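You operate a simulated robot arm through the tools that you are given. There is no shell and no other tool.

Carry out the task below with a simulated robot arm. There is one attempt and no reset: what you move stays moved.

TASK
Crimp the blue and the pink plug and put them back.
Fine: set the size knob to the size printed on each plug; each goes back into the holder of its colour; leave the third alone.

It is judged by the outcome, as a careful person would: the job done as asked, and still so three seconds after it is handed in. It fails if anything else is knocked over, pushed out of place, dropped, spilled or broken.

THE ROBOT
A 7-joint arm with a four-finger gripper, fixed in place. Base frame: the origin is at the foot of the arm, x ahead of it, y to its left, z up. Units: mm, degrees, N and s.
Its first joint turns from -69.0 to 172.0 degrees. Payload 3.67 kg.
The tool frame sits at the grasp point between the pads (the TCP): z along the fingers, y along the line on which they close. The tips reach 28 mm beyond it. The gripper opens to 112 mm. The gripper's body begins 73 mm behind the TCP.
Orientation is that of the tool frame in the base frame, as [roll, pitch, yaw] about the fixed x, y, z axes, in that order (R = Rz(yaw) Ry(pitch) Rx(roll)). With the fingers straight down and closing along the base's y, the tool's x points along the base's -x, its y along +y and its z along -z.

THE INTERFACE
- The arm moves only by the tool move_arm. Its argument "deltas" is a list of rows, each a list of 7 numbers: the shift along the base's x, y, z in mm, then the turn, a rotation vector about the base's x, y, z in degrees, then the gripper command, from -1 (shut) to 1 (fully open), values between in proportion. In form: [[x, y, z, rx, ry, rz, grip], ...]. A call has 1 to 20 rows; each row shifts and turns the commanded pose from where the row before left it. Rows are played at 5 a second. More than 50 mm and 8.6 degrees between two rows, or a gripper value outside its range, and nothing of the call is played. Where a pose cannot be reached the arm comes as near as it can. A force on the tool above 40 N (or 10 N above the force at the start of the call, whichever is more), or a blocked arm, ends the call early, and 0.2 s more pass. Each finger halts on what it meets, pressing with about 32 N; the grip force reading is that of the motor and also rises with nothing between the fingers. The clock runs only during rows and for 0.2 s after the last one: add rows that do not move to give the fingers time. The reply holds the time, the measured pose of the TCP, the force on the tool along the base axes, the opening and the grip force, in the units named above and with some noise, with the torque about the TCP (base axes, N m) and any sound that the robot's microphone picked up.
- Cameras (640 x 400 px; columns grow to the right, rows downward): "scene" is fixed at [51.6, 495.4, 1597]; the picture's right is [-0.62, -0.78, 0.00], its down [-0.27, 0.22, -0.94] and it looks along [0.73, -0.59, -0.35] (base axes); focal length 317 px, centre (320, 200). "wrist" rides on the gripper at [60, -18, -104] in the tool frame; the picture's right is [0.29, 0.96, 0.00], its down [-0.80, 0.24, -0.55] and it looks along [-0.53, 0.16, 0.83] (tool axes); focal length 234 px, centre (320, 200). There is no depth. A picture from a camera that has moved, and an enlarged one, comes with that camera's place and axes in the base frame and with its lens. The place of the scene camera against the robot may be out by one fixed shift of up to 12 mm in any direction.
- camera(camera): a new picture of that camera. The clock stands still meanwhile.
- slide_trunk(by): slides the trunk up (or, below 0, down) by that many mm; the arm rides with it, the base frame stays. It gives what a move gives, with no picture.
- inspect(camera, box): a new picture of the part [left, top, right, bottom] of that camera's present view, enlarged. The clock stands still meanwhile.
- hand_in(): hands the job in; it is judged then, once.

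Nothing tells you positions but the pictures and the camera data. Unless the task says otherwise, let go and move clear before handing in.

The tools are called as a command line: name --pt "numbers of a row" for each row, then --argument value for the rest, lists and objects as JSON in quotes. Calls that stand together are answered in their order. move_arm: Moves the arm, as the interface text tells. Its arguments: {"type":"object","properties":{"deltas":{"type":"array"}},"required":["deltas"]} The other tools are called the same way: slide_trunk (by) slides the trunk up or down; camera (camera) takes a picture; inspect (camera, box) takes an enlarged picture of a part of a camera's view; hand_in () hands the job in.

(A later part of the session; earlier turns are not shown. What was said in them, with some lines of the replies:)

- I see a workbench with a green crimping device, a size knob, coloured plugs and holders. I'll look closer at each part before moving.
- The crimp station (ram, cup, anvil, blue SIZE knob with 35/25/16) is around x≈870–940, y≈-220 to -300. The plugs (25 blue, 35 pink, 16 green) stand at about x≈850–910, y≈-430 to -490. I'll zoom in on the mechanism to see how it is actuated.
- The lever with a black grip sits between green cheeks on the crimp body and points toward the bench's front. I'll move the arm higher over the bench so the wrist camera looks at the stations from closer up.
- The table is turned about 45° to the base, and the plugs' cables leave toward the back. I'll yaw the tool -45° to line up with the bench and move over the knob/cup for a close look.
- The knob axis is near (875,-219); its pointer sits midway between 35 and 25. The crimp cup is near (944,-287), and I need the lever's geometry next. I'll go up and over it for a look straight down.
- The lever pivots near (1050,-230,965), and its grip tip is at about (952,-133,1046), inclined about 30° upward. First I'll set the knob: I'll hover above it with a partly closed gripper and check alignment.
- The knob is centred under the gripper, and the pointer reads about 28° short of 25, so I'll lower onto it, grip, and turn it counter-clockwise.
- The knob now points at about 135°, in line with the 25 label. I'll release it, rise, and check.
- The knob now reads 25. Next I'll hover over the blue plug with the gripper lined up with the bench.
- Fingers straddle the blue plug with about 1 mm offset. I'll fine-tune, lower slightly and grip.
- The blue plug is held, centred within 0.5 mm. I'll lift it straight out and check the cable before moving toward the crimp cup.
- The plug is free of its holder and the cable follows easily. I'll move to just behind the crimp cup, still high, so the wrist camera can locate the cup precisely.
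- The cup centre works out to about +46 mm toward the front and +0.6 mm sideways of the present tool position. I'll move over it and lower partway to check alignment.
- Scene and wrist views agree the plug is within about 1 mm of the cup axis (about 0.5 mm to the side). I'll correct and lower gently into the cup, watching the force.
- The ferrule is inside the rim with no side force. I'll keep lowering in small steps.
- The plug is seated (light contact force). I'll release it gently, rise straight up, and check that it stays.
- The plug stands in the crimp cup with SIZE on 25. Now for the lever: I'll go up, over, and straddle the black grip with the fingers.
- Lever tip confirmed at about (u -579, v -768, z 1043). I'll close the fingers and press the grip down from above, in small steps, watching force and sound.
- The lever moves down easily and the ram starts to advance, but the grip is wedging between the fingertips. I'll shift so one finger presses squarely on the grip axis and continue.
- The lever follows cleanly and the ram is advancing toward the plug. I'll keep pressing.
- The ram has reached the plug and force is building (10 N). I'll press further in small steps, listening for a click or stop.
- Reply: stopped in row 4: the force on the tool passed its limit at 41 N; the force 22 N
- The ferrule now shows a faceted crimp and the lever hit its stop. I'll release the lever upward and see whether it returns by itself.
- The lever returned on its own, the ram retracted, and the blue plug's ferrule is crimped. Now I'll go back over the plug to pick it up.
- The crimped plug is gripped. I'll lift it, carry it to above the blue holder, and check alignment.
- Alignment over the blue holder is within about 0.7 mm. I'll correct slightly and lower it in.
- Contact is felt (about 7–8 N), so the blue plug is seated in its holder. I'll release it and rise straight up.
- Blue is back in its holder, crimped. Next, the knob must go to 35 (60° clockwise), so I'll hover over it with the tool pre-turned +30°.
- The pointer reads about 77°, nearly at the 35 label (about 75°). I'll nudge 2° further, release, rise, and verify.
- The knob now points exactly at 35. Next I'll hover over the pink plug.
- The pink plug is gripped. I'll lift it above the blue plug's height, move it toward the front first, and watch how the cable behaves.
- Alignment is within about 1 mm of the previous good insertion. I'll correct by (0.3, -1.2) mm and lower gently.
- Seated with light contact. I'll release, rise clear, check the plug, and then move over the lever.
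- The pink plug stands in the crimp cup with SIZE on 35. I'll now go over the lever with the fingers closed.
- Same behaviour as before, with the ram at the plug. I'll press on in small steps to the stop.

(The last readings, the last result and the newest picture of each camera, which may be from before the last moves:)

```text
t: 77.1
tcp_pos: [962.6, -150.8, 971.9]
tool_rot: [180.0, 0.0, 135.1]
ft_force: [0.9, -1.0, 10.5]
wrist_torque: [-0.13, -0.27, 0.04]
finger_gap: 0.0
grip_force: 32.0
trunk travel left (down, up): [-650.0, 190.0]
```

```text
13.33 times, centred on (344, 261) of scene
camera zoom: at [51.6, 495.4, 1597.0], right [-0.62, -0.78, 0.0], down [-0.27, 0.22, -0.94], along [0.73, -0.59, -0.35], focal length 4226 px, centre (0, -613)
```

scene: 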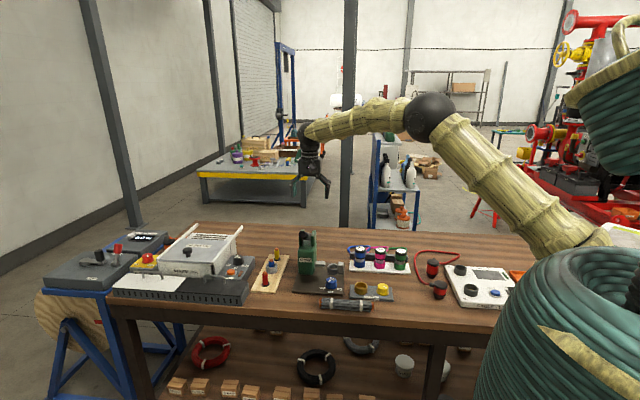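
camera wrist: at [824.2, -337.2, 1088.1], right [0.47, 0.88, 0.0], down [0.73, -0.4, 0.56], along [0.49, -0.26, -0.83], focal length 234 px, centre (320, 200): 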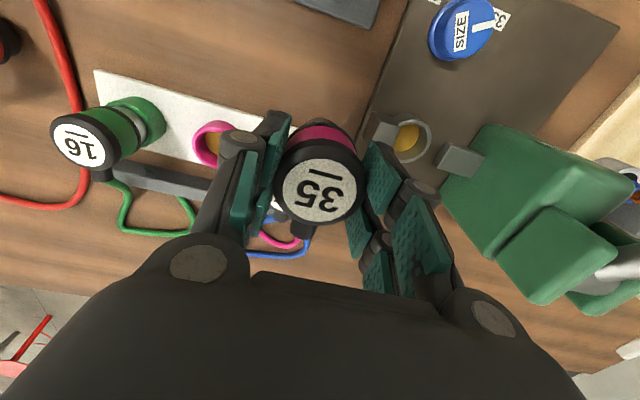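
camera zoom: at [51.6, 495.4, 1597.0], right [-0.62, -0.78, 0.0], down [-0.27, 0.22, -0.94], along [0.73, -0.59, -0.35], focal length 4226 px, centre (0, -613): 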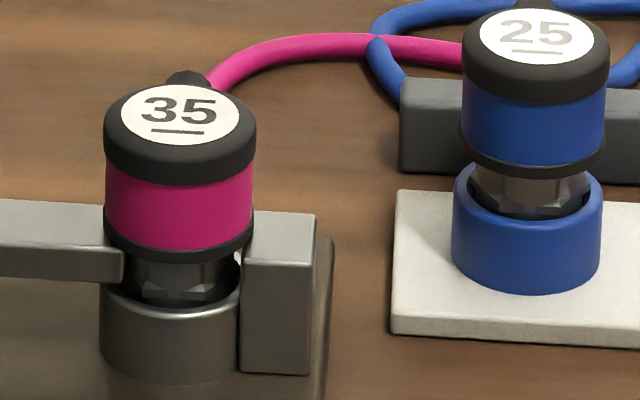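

move_arm --pt "0 0 -2 0 0 0 -1" --pt "0 0 0 0 0 0 -1" --pt "0 0 10 0 0 0 -1" --pt "0 0 15 0 0 0 -1" --pt "0 0 20 0 0 0 -1" --pt "0 0 20 0 0 0 -1" --pt "0 0 30 0 0 0 -1" --pt "0 0 40 0 0 0 -1" --pt "0 0 0 0 0 0 -1"

inspect --camera "scene" --box '[280, 200, 380, 280]'

inspect --camera "scene" --box '[326, 246, 362, 276]'

camera --camera "wrist"

```text
t: 79.1
tcp_pos: [964.4, -150.6, 1100.9]
tool_rot: [180.0, 0.0, 135.0]
ft_force: [0.4, 0.0, -0.7]
wrist_torque: [0.0, 0.02, 0.01]
finger_gap: 0.0
grip_force: 32.3
trunk travel left (down, up): [-650.0, 190.0]
```

```text
5.00 times, centred on (330, 240) of scene
camera zoom: at [51.6, 495.4, 1597.0], right [-0.62, -0.78, 0.0], down [-0.27, 0.22, -0.94], along [0.73, -0.59, -0.35], focal length 1585 px, centre (270, 0)
```

zoom: 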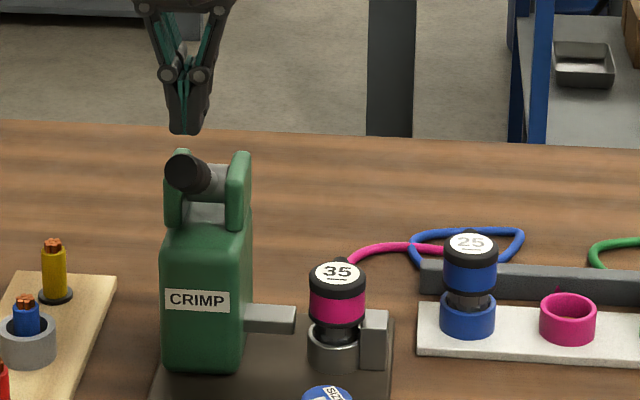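

```text
13.33 times, centred on (344, 261) of scene
camera zoom: at [51.6, 495.4, 1597.0], right [-0.62, -0.78, 0.0], down [-0.27, 0.22, -0.94], along [0.73, -0.59, -0.35], focal length 4226 px, centre (0, -613)
```

zoom: 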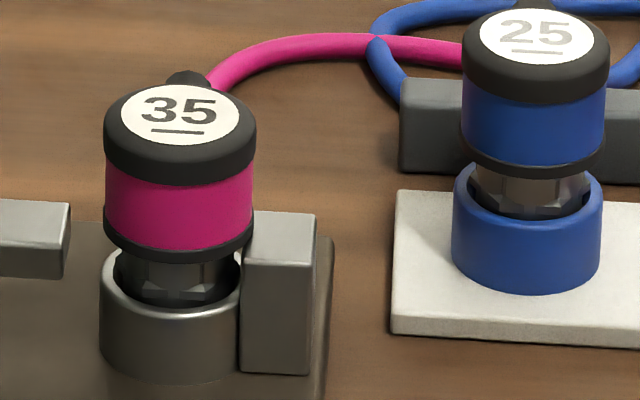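

```text
taken
camera wrist: at [908.9, -121.5, 1205.8], right [0.47, 0.88, 0.0], down [0.73, -0.39, 0.55], along [0.49, -0.26, -0.83], focal length 234 px, centre (320, 200)
```

wrist: 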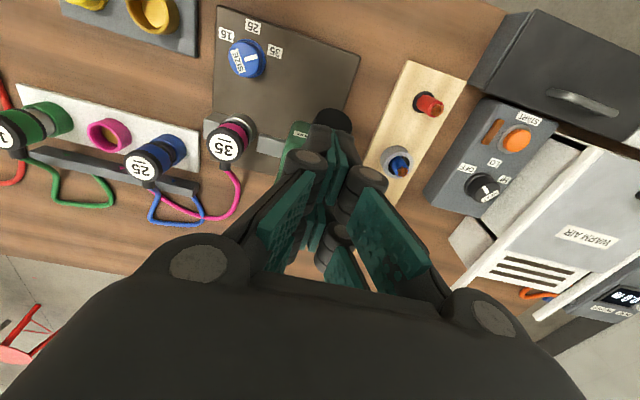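

Pink is crimped and the lever is back up. I'll return over the pink plug to pick it up.

move_arm --pt "0 0 10 0 0 0 -0.5" --pt "-3.4 -35.6 0 0 0 0 0.1" --pt "-3.4 -35.6 0 0 0 0 0.15" --pt "-3.4 -35.6 0 0 0 0 0.15" --pt "-3.4 -35.6 0 0 0 0 0.15" --pt "0 0 -45 0 0 0 0.15" --pt "0 0 -45 0 0 0 0.15" --pt "0 0 -40 0 0 0 0.15" --pt "0 0 -35 0 0 0 0.15" --pt "0 0 0 0 0 0 0.15"

inspect --camera "wrist" --box '[230, 90, 410, 240]'

```text
t: 81.3
tcp_pos: [950.2, -293.8, 949.4]
tool_rot: [-180.0, 0.0, 135.1]
ft_force: [-0.1, 0.7, 0.2]
wrist_torque: [-0.03, -0.05, -0.04]
finger_gap: 64.8
grip_force: 0.1
trunk travel left (down, up): [-650.0, 190.0]
```

```text
2.67 times, centred on (320, 165) of wrist
camera zoom: at [893.9, -264.7, 1052.7], right [0.47, 0.88, 0.0], down [0.73, -0.39, 0.56], along [0.49, -0.26, -0.83], focal length 624 px, centre (320, 293)
```

zoom: 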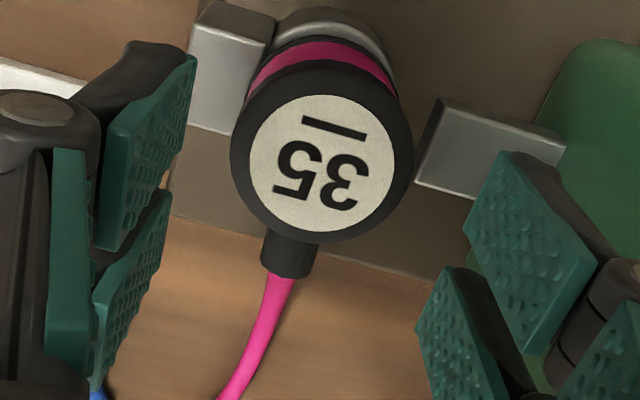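

move_arm --pt "1.0 0.6 -25 0 0 0 0.15" --pt "0 0 -20 0 0 0 0.15" --pt "0 0 -8 0 0 0 0.15" --pt "0 0 0 0 0 0 -0.1" --pt "0 0 0 0 0 0 -1" --pt "0 0 0 0 0 0 -1"

inspect --camera "wrist" --box '[220, 110, 420, 260]'

inspect --camera "scene" --box '[326, 246, 362, 276]'

```text
t: 82.7
tcp_pos: [952.0, -292.8, 894.6]
tool_rot: [180.0, 0.2, 135.1]
ft_force: [-0.4, -0.6, 0.3]
wrist_torque: [0.01, -0.01, 0.01]
finger_gap: 45.5
grip_force: 32.4
trunk travel left (down, up): [-650.0, 190.0]
```

```text
2.67 times, centred on (320, 185) of wrist
camera zoom: at [895.4, -264.0, 998.8], right [0.47, 0.88, 0.0], down [0.73, -0.39, 0.55], along [0.49, -0.26, -0.83], focal length 624 px, centre (320, 240)
```

zoom: 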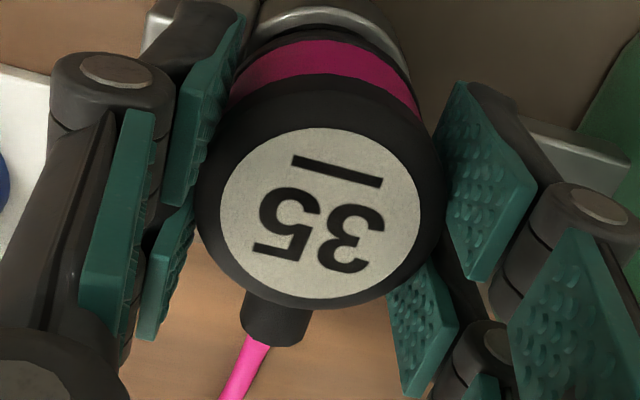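

```text
13.33 times, centred on (344, 261) of scene
camera zoom: at [51.6, 495.4, 1597.0], right [-0.62, -0.78, 0.0], down [-0.27, 0.22, -0.94], along [0.73, -0.59, -0.35], focal length 4226 px, centre (0, -613)
```

zoom: 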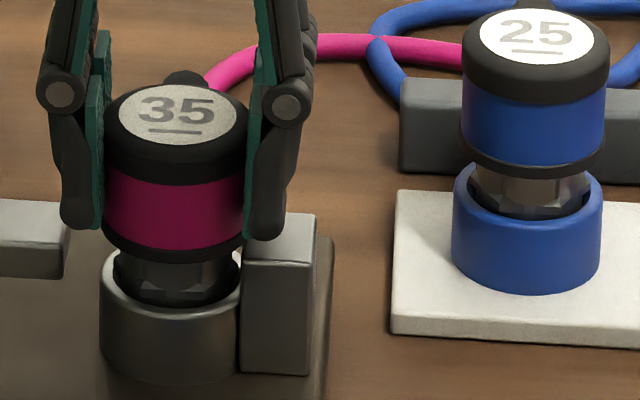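

The pink plug is gripped in the same relation as before. I'll carry it back along the same path to its own holder.

move_arm --pt "0 0 20 0 0 0 -1" --pt "0 0 35 0 0 0 -1" --pt "0 0 35 0 0 0 -1" --pt "-24 -24.3 0 0 0 0 -1" --pt "-24 -24.3 0 0 0 0 -1" --pt "-24 -24.3 0 0 0 0 -1" --pt "-24 -24.3 0 0 0 0 -1" --pt "-24 -24.3 0 0 0 0 -1" --pt "-24 -24.4 0 0 0 0 -1" --pt "24 -24 0 0 0 0 -1" --pt "24 -24 0 0 0 0 -1" --pt "0 0 -22 0 0 0 -1" --pt "0 0 -20 0 0 0 -1" --pt "0 0 0 0 0 0 -1" --pt "0 0 0 0 0 0 -1"

inspect --camera "scene" --box '[340, 220, 420, 280]'

inspect --camera "scene" --box '[364, 242, 396, 272]'

inspect --camera "wrist" --box '[290, 85, 360, 135]'

```text
t: 85.9
tcp_pos: [855.9, -487.1, 941.7]
tool_rot: [180.0, 0.0, 135.0]
ft_force: [0.3, -0.1, -0.9]
wrist_torque: [0.02, 0.0, -0.01]
finger_gap: 45.3
grip_force: 31.9
trunk travel left (down, up): [-650.0, 190.0]
```

```text
6.67 times, centred on (380, 250) of scene
camera zoom: at [51.6, 495.4, 1597.0], right [-0.62, -0.78, 0.0], down [-0.27, 0.22, -0.94], along [0.73, -0.59, -0.35], focal length 2113 px, centre (-80, -133)
```

zoom: 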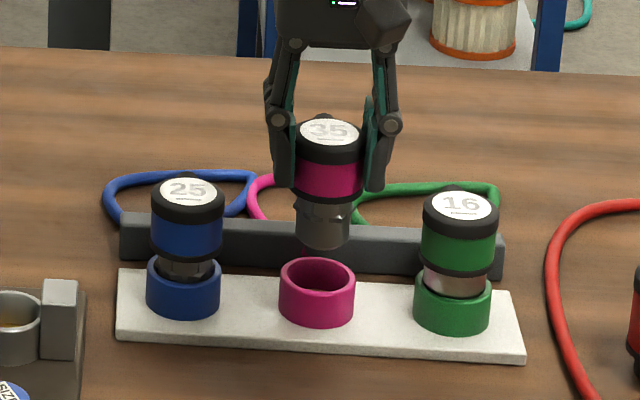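

```text
13.33 times, centred on (380, 257) of scene
camera zoom: at [51.6, 495.4, 1597.0], right [-0.62, -0.78, 0.0], down [-0.27, 0.22, -0.94], along [0.73, -0.59, -0.35], focal length 4226 px, centre (-480, -560)
```

zoom: 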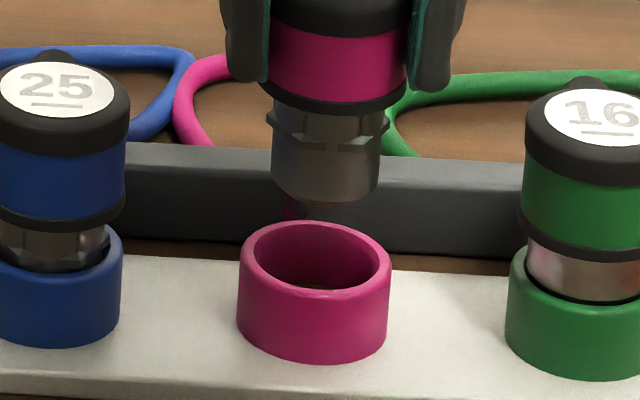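

```text
8.00 times, centred on (325, 110) of wrist
camera zoom: at [798.9, -458.6, 1046.1], right [0.47, 0.88, 0.0], down [0.73, -0.39, 0.55], along [0.49, -0.26, -0.83], focal length 1873 px, centre (280, 920)
```

zoom: 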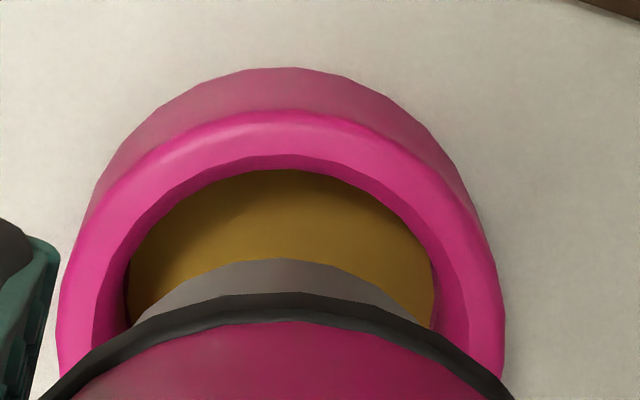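

move_arm --pt "0.65 0.65 -10 0 0 0 -1" --pt "0 0 -10 0 0 0 -1" --pt "0 0 -8 0 0 0 -1" --pt "0 0 -6 0 0 0 -1" --pt "0 0 -5 0 0 0 -1" --pt "0 0 -4 0 0 0 -1" --pt "0 0 -2 0 0 0 -1" --pt "0 0 0 0 0 0 -1"

inspect --camera "scene" --box '[364, 242, 396, 272]'

inspect --camera "wrist" --box '[220, 90, 420, 240]'

```text
t: 87.7
tcp_pos: [856.4, -486.0, 898.1]
tool_rot: [-179.9, 0.1, 135.0]
ft_force: [-0.3, -2.1, -0.5]
wrist_torque: [-0.13, 0.01, -0.04]
finger_gap: 45.2
grip_force: 32.3
trunk travel left (down, up): [-650.0, 190.0]
```

```text
13.33 times, centred on (380, 257) of scene
camera zoom: at [51.6, 495.4, 1597.0], right [-0.62, -0.78, 0.0], down [-0.27, 0.22, -0.94], along [0.73, -0.59, -0.35], focal length 4226 px, centre (-480, -560)
```

zoom: 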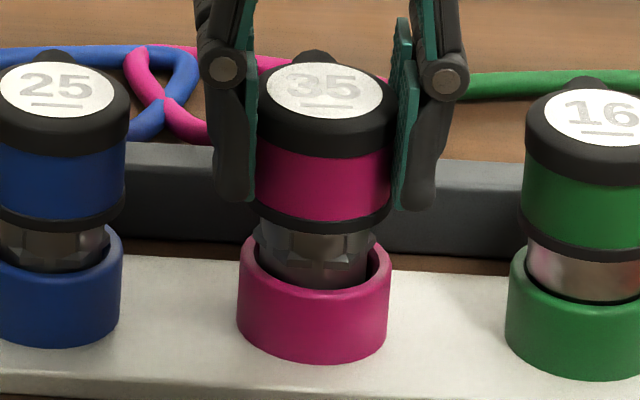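

```text
2.67 times, centred on (320, 165) of wrist
camera zoom: at [800.0, -457.3, 1001.5], right [0.47, 0.88, 0.0], down [0.73, -0.39, 0.56], along [0.49, -0.26, -0.83], focal length 624 px, centre (320, 293)
```

zoom: 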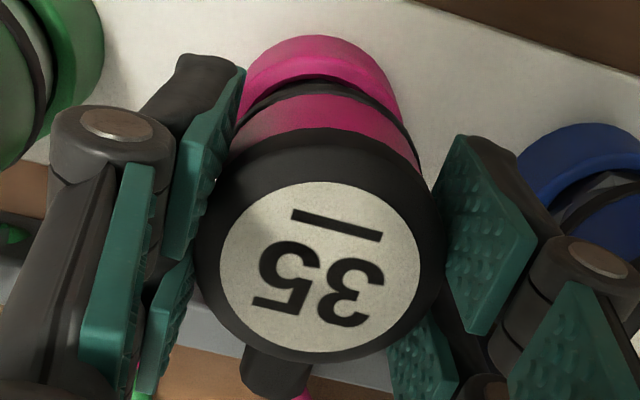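

move_arm --pt "-0.4 -0.4 -1.5 0 0 0 -1" --pt "0 0 -1.5 0 0 0 -1" --pt "0 0 -1 0 0 0 -1" --pt "0 0 0 0 0 0 -1"

inspect --camera "scene" --box '[364, 242, 396, 272]'

```text
t: 88.7
tcp_pos: [854.2, -486.3, 893.9]
tool_rot: [179.9, 0.0, 135.0]
ft_force: [0.2, -1.8, 0.0]
wrist_torque: [-0.08, -0.02, -0.02]
finger_gap: 45.1
grip_force: 31.7
trunk travel left (down, up): [-650.0, 190.0]
```

```text
13.33 times, centred on (380, 257) of scene
camera zoom: at [51.6, 495.4, 1597.0], right [-0.62, -0.78, 0.0], down [-0.27, 0.22, -0.94], along [0.73, -0.59, -0.35], focal length 4226 px, centre (-480, -560)
```

zoom: 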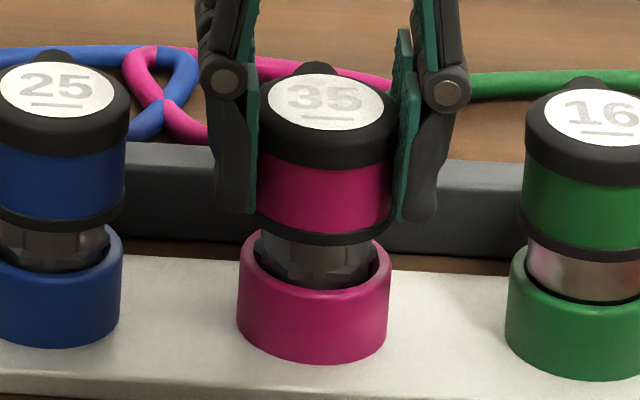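

move_arm --pt "0 0 -1 0 0 0 -1" --pt "0 0 -0.7 0 0 0 -1" --pt "0 0 0 0 0 0 -1"

inspect --camera "wrist" --box '[220, 90, 420, 240]'

```text
t: 89.5
tcp_pos: [855.1, -485.9, 892.0]
tool_rot: [179.9, 0.0, 135.0]
ft_force: [0.1, -2.3, 6.4]
wrist_torque: [-0.04, 0.02, 0.03]
finger_gap: 45.1
grip_force: 31.2
trunk travel left (down, up): [-650.0, 190.0]
```

```text
2.67 times, centred on (320, 165) of wrist
camera zoom: at [798.9, -457.3, 996.7], right [0.47, 0.88, 0.0], down [0.73, -0.39, 0.56], along [0.49, -0.26, -0.83], focal length 624 px, centre (320, 293)
```

zoom: 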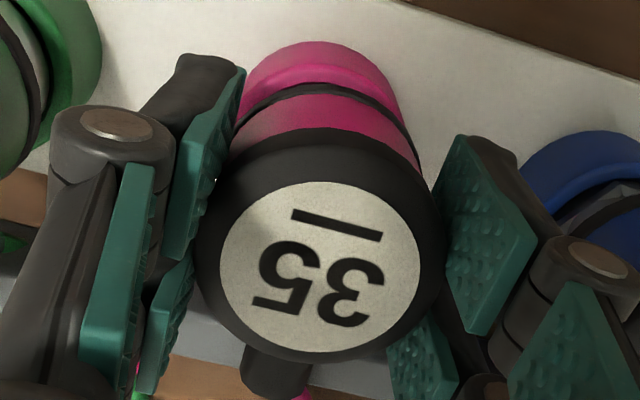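

Contact is felt at the same depth as blue's seat, so the pink plug is home. I'll release, rise, and check everything.

move_arm --pt "0 0 0.5 0 0 0 0.0" --pt "0 0 0 0 0 0 0.25" --pt "0 0 0 0 0 0 0.25" --pt "0 0 20 0 0 0 0.25" --pt "0 0 40 0 0 0 0.25" --pt "0 0 45 0 0 0 0.25" --pt "0 0 0 0 0 0 0.25"

inspect --camera "scene" --box '[340, 230, 420, 280]'

camera --camera "wrist"

camera --camera "scene"

```text
t: 91.1
tcp_pos: [853.3, -486.9, 995.6]
tool_rot: [-180.0, 0.0, 135.0]
ft_force: [0.5, 0.4, -0.7]
wrist_torque: [0.02, 0.04, -0.01]
finger_gap: 70.0
grip_force: 0.1
trunk travel left (down, up): [-650.0, 190.0]
```

```text
8.00 times, centred on (380, 255) of scene
camera zoom: at [51.6, 495.4, 1597.0], right [-0.62, -0.78, 0.0], down [-0.27, 0.22, -0.94], along [0.73, -0.59, -0.35], focal length 2536 px, centre (-160, -240)
```

zoom: 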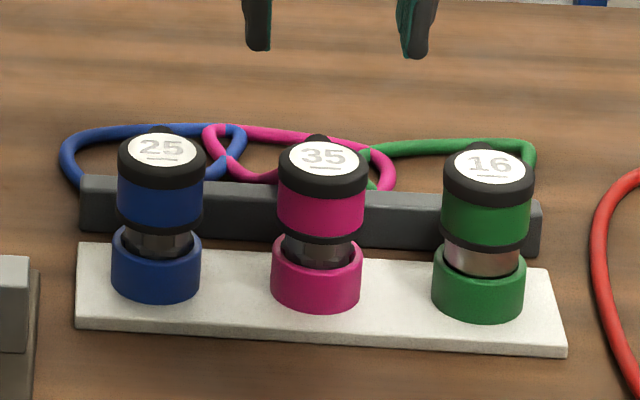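

```text
taken
camera wrist: at [799.3, -457.8, 1099.5], right [0.47, 0.88, 0.0], down [0.73, -0.39, 0.55], along [0.49, -0.26, -0.83], focal length 234 px, centre (320, 200)
```

wrist: 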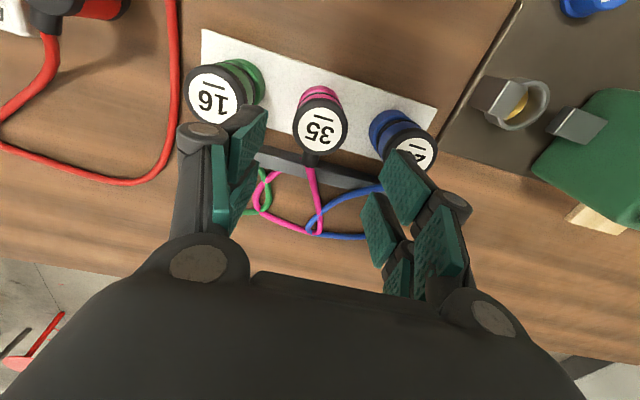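

```text
taken
```

scene: 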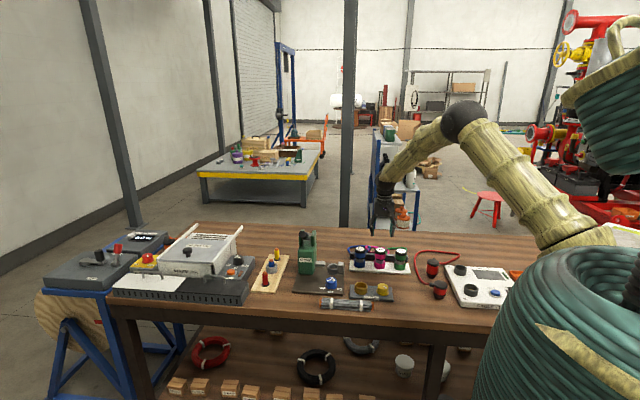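

Both plugs stand crimped in their own holders, and green is untouched. I'll move the arm clear and take a last look before handing in.

move_arm --pt "0 0 45 0 0 0 0.25" --pt "0 0 45 0 0 0 0.25" --pt "0 0 45 0 0 0 0.25" --pt "-35 20 10 0 0 0 0.25" --pt "-35 20 10 0 0 0 0.25" --pt "-35 20 0 0 0 0 0.25" --pt "0 0 0 0 0 0 0.25"

inspect --camera "scene" --box '[280, 220, 430, 320]'

inspect --camera "scene" --box '[340, 235, 410, 280]'

```text
t: 92.7
tcp_pos: [751.8, -426.5, 1150.3]
tool_rot: [-180.0, -0.1, 135.0]
ft_force: [0.3, -0.5, -0.7]
wrist_torque: [0.03, 0.01, -0.01]
finger_gap: 70.3
grip_force: 0.2
trunk travel left (down, up): [-650.0, 190.0]
```

```text
4.00 times, centred on (355, 270) of scene
camera zoom: at [51.6, 495.4, 1597.0], right [-0.62, -0.78, 0.0], down [-0.27, 0.22, -0.94], along [0.73, -0.59, -0.35], focal length 1268 px, centre (180, -80)
```

zoom: 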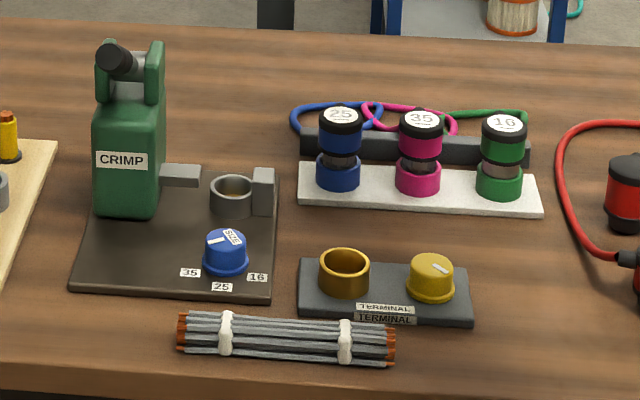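

```text
8.89 times, centred on (375, 258) of scene
camera zoom: at [51.6, 495.4, 1597.0], right [-0.62, -0.78, 0.0], down [-0.27, 0.22, -0.94], along [0.73, -0.59, -0.35], focal length 2817 px, centre (-169, -311)
```

zoom: 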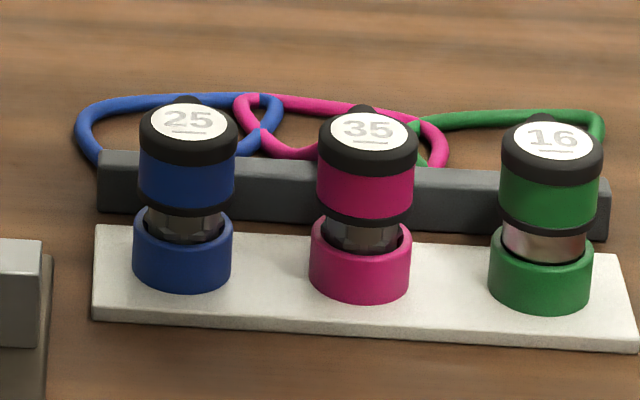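

Blue (crimped at 25) and pink (crimped at 35) are back in the holders of their colours. Green is untouched, nothing else has moved, and the arm is clear. I'm handing in.

hand_in

```text
The job is handed in.
```

I crimped the blue plug at size 25 and the pink plug at size 35, and each is back in the holder of its own colour. I have handed the job in; no verdict came back.

- **Crimps:** both ferrules show the faceted crimp shape in the camera. The lever went to its stop for blue. For pink it went to about the same depth, with force rising but short of a hard stop.
- **Seating:** each plug went down until it touched the bottom of its holder, and both were upright in the last picture.
- **Green plug:** I left it alone, and it looks unchanged.
- **Knob and lever:** the size knob is still on 35 from the pink plug. The lever came back up on its own.
- **Cables:** the blue and pink cables lie across each other a little differently than at the start. They also overlapped before I began, and the last picture shows nothing else out of place.
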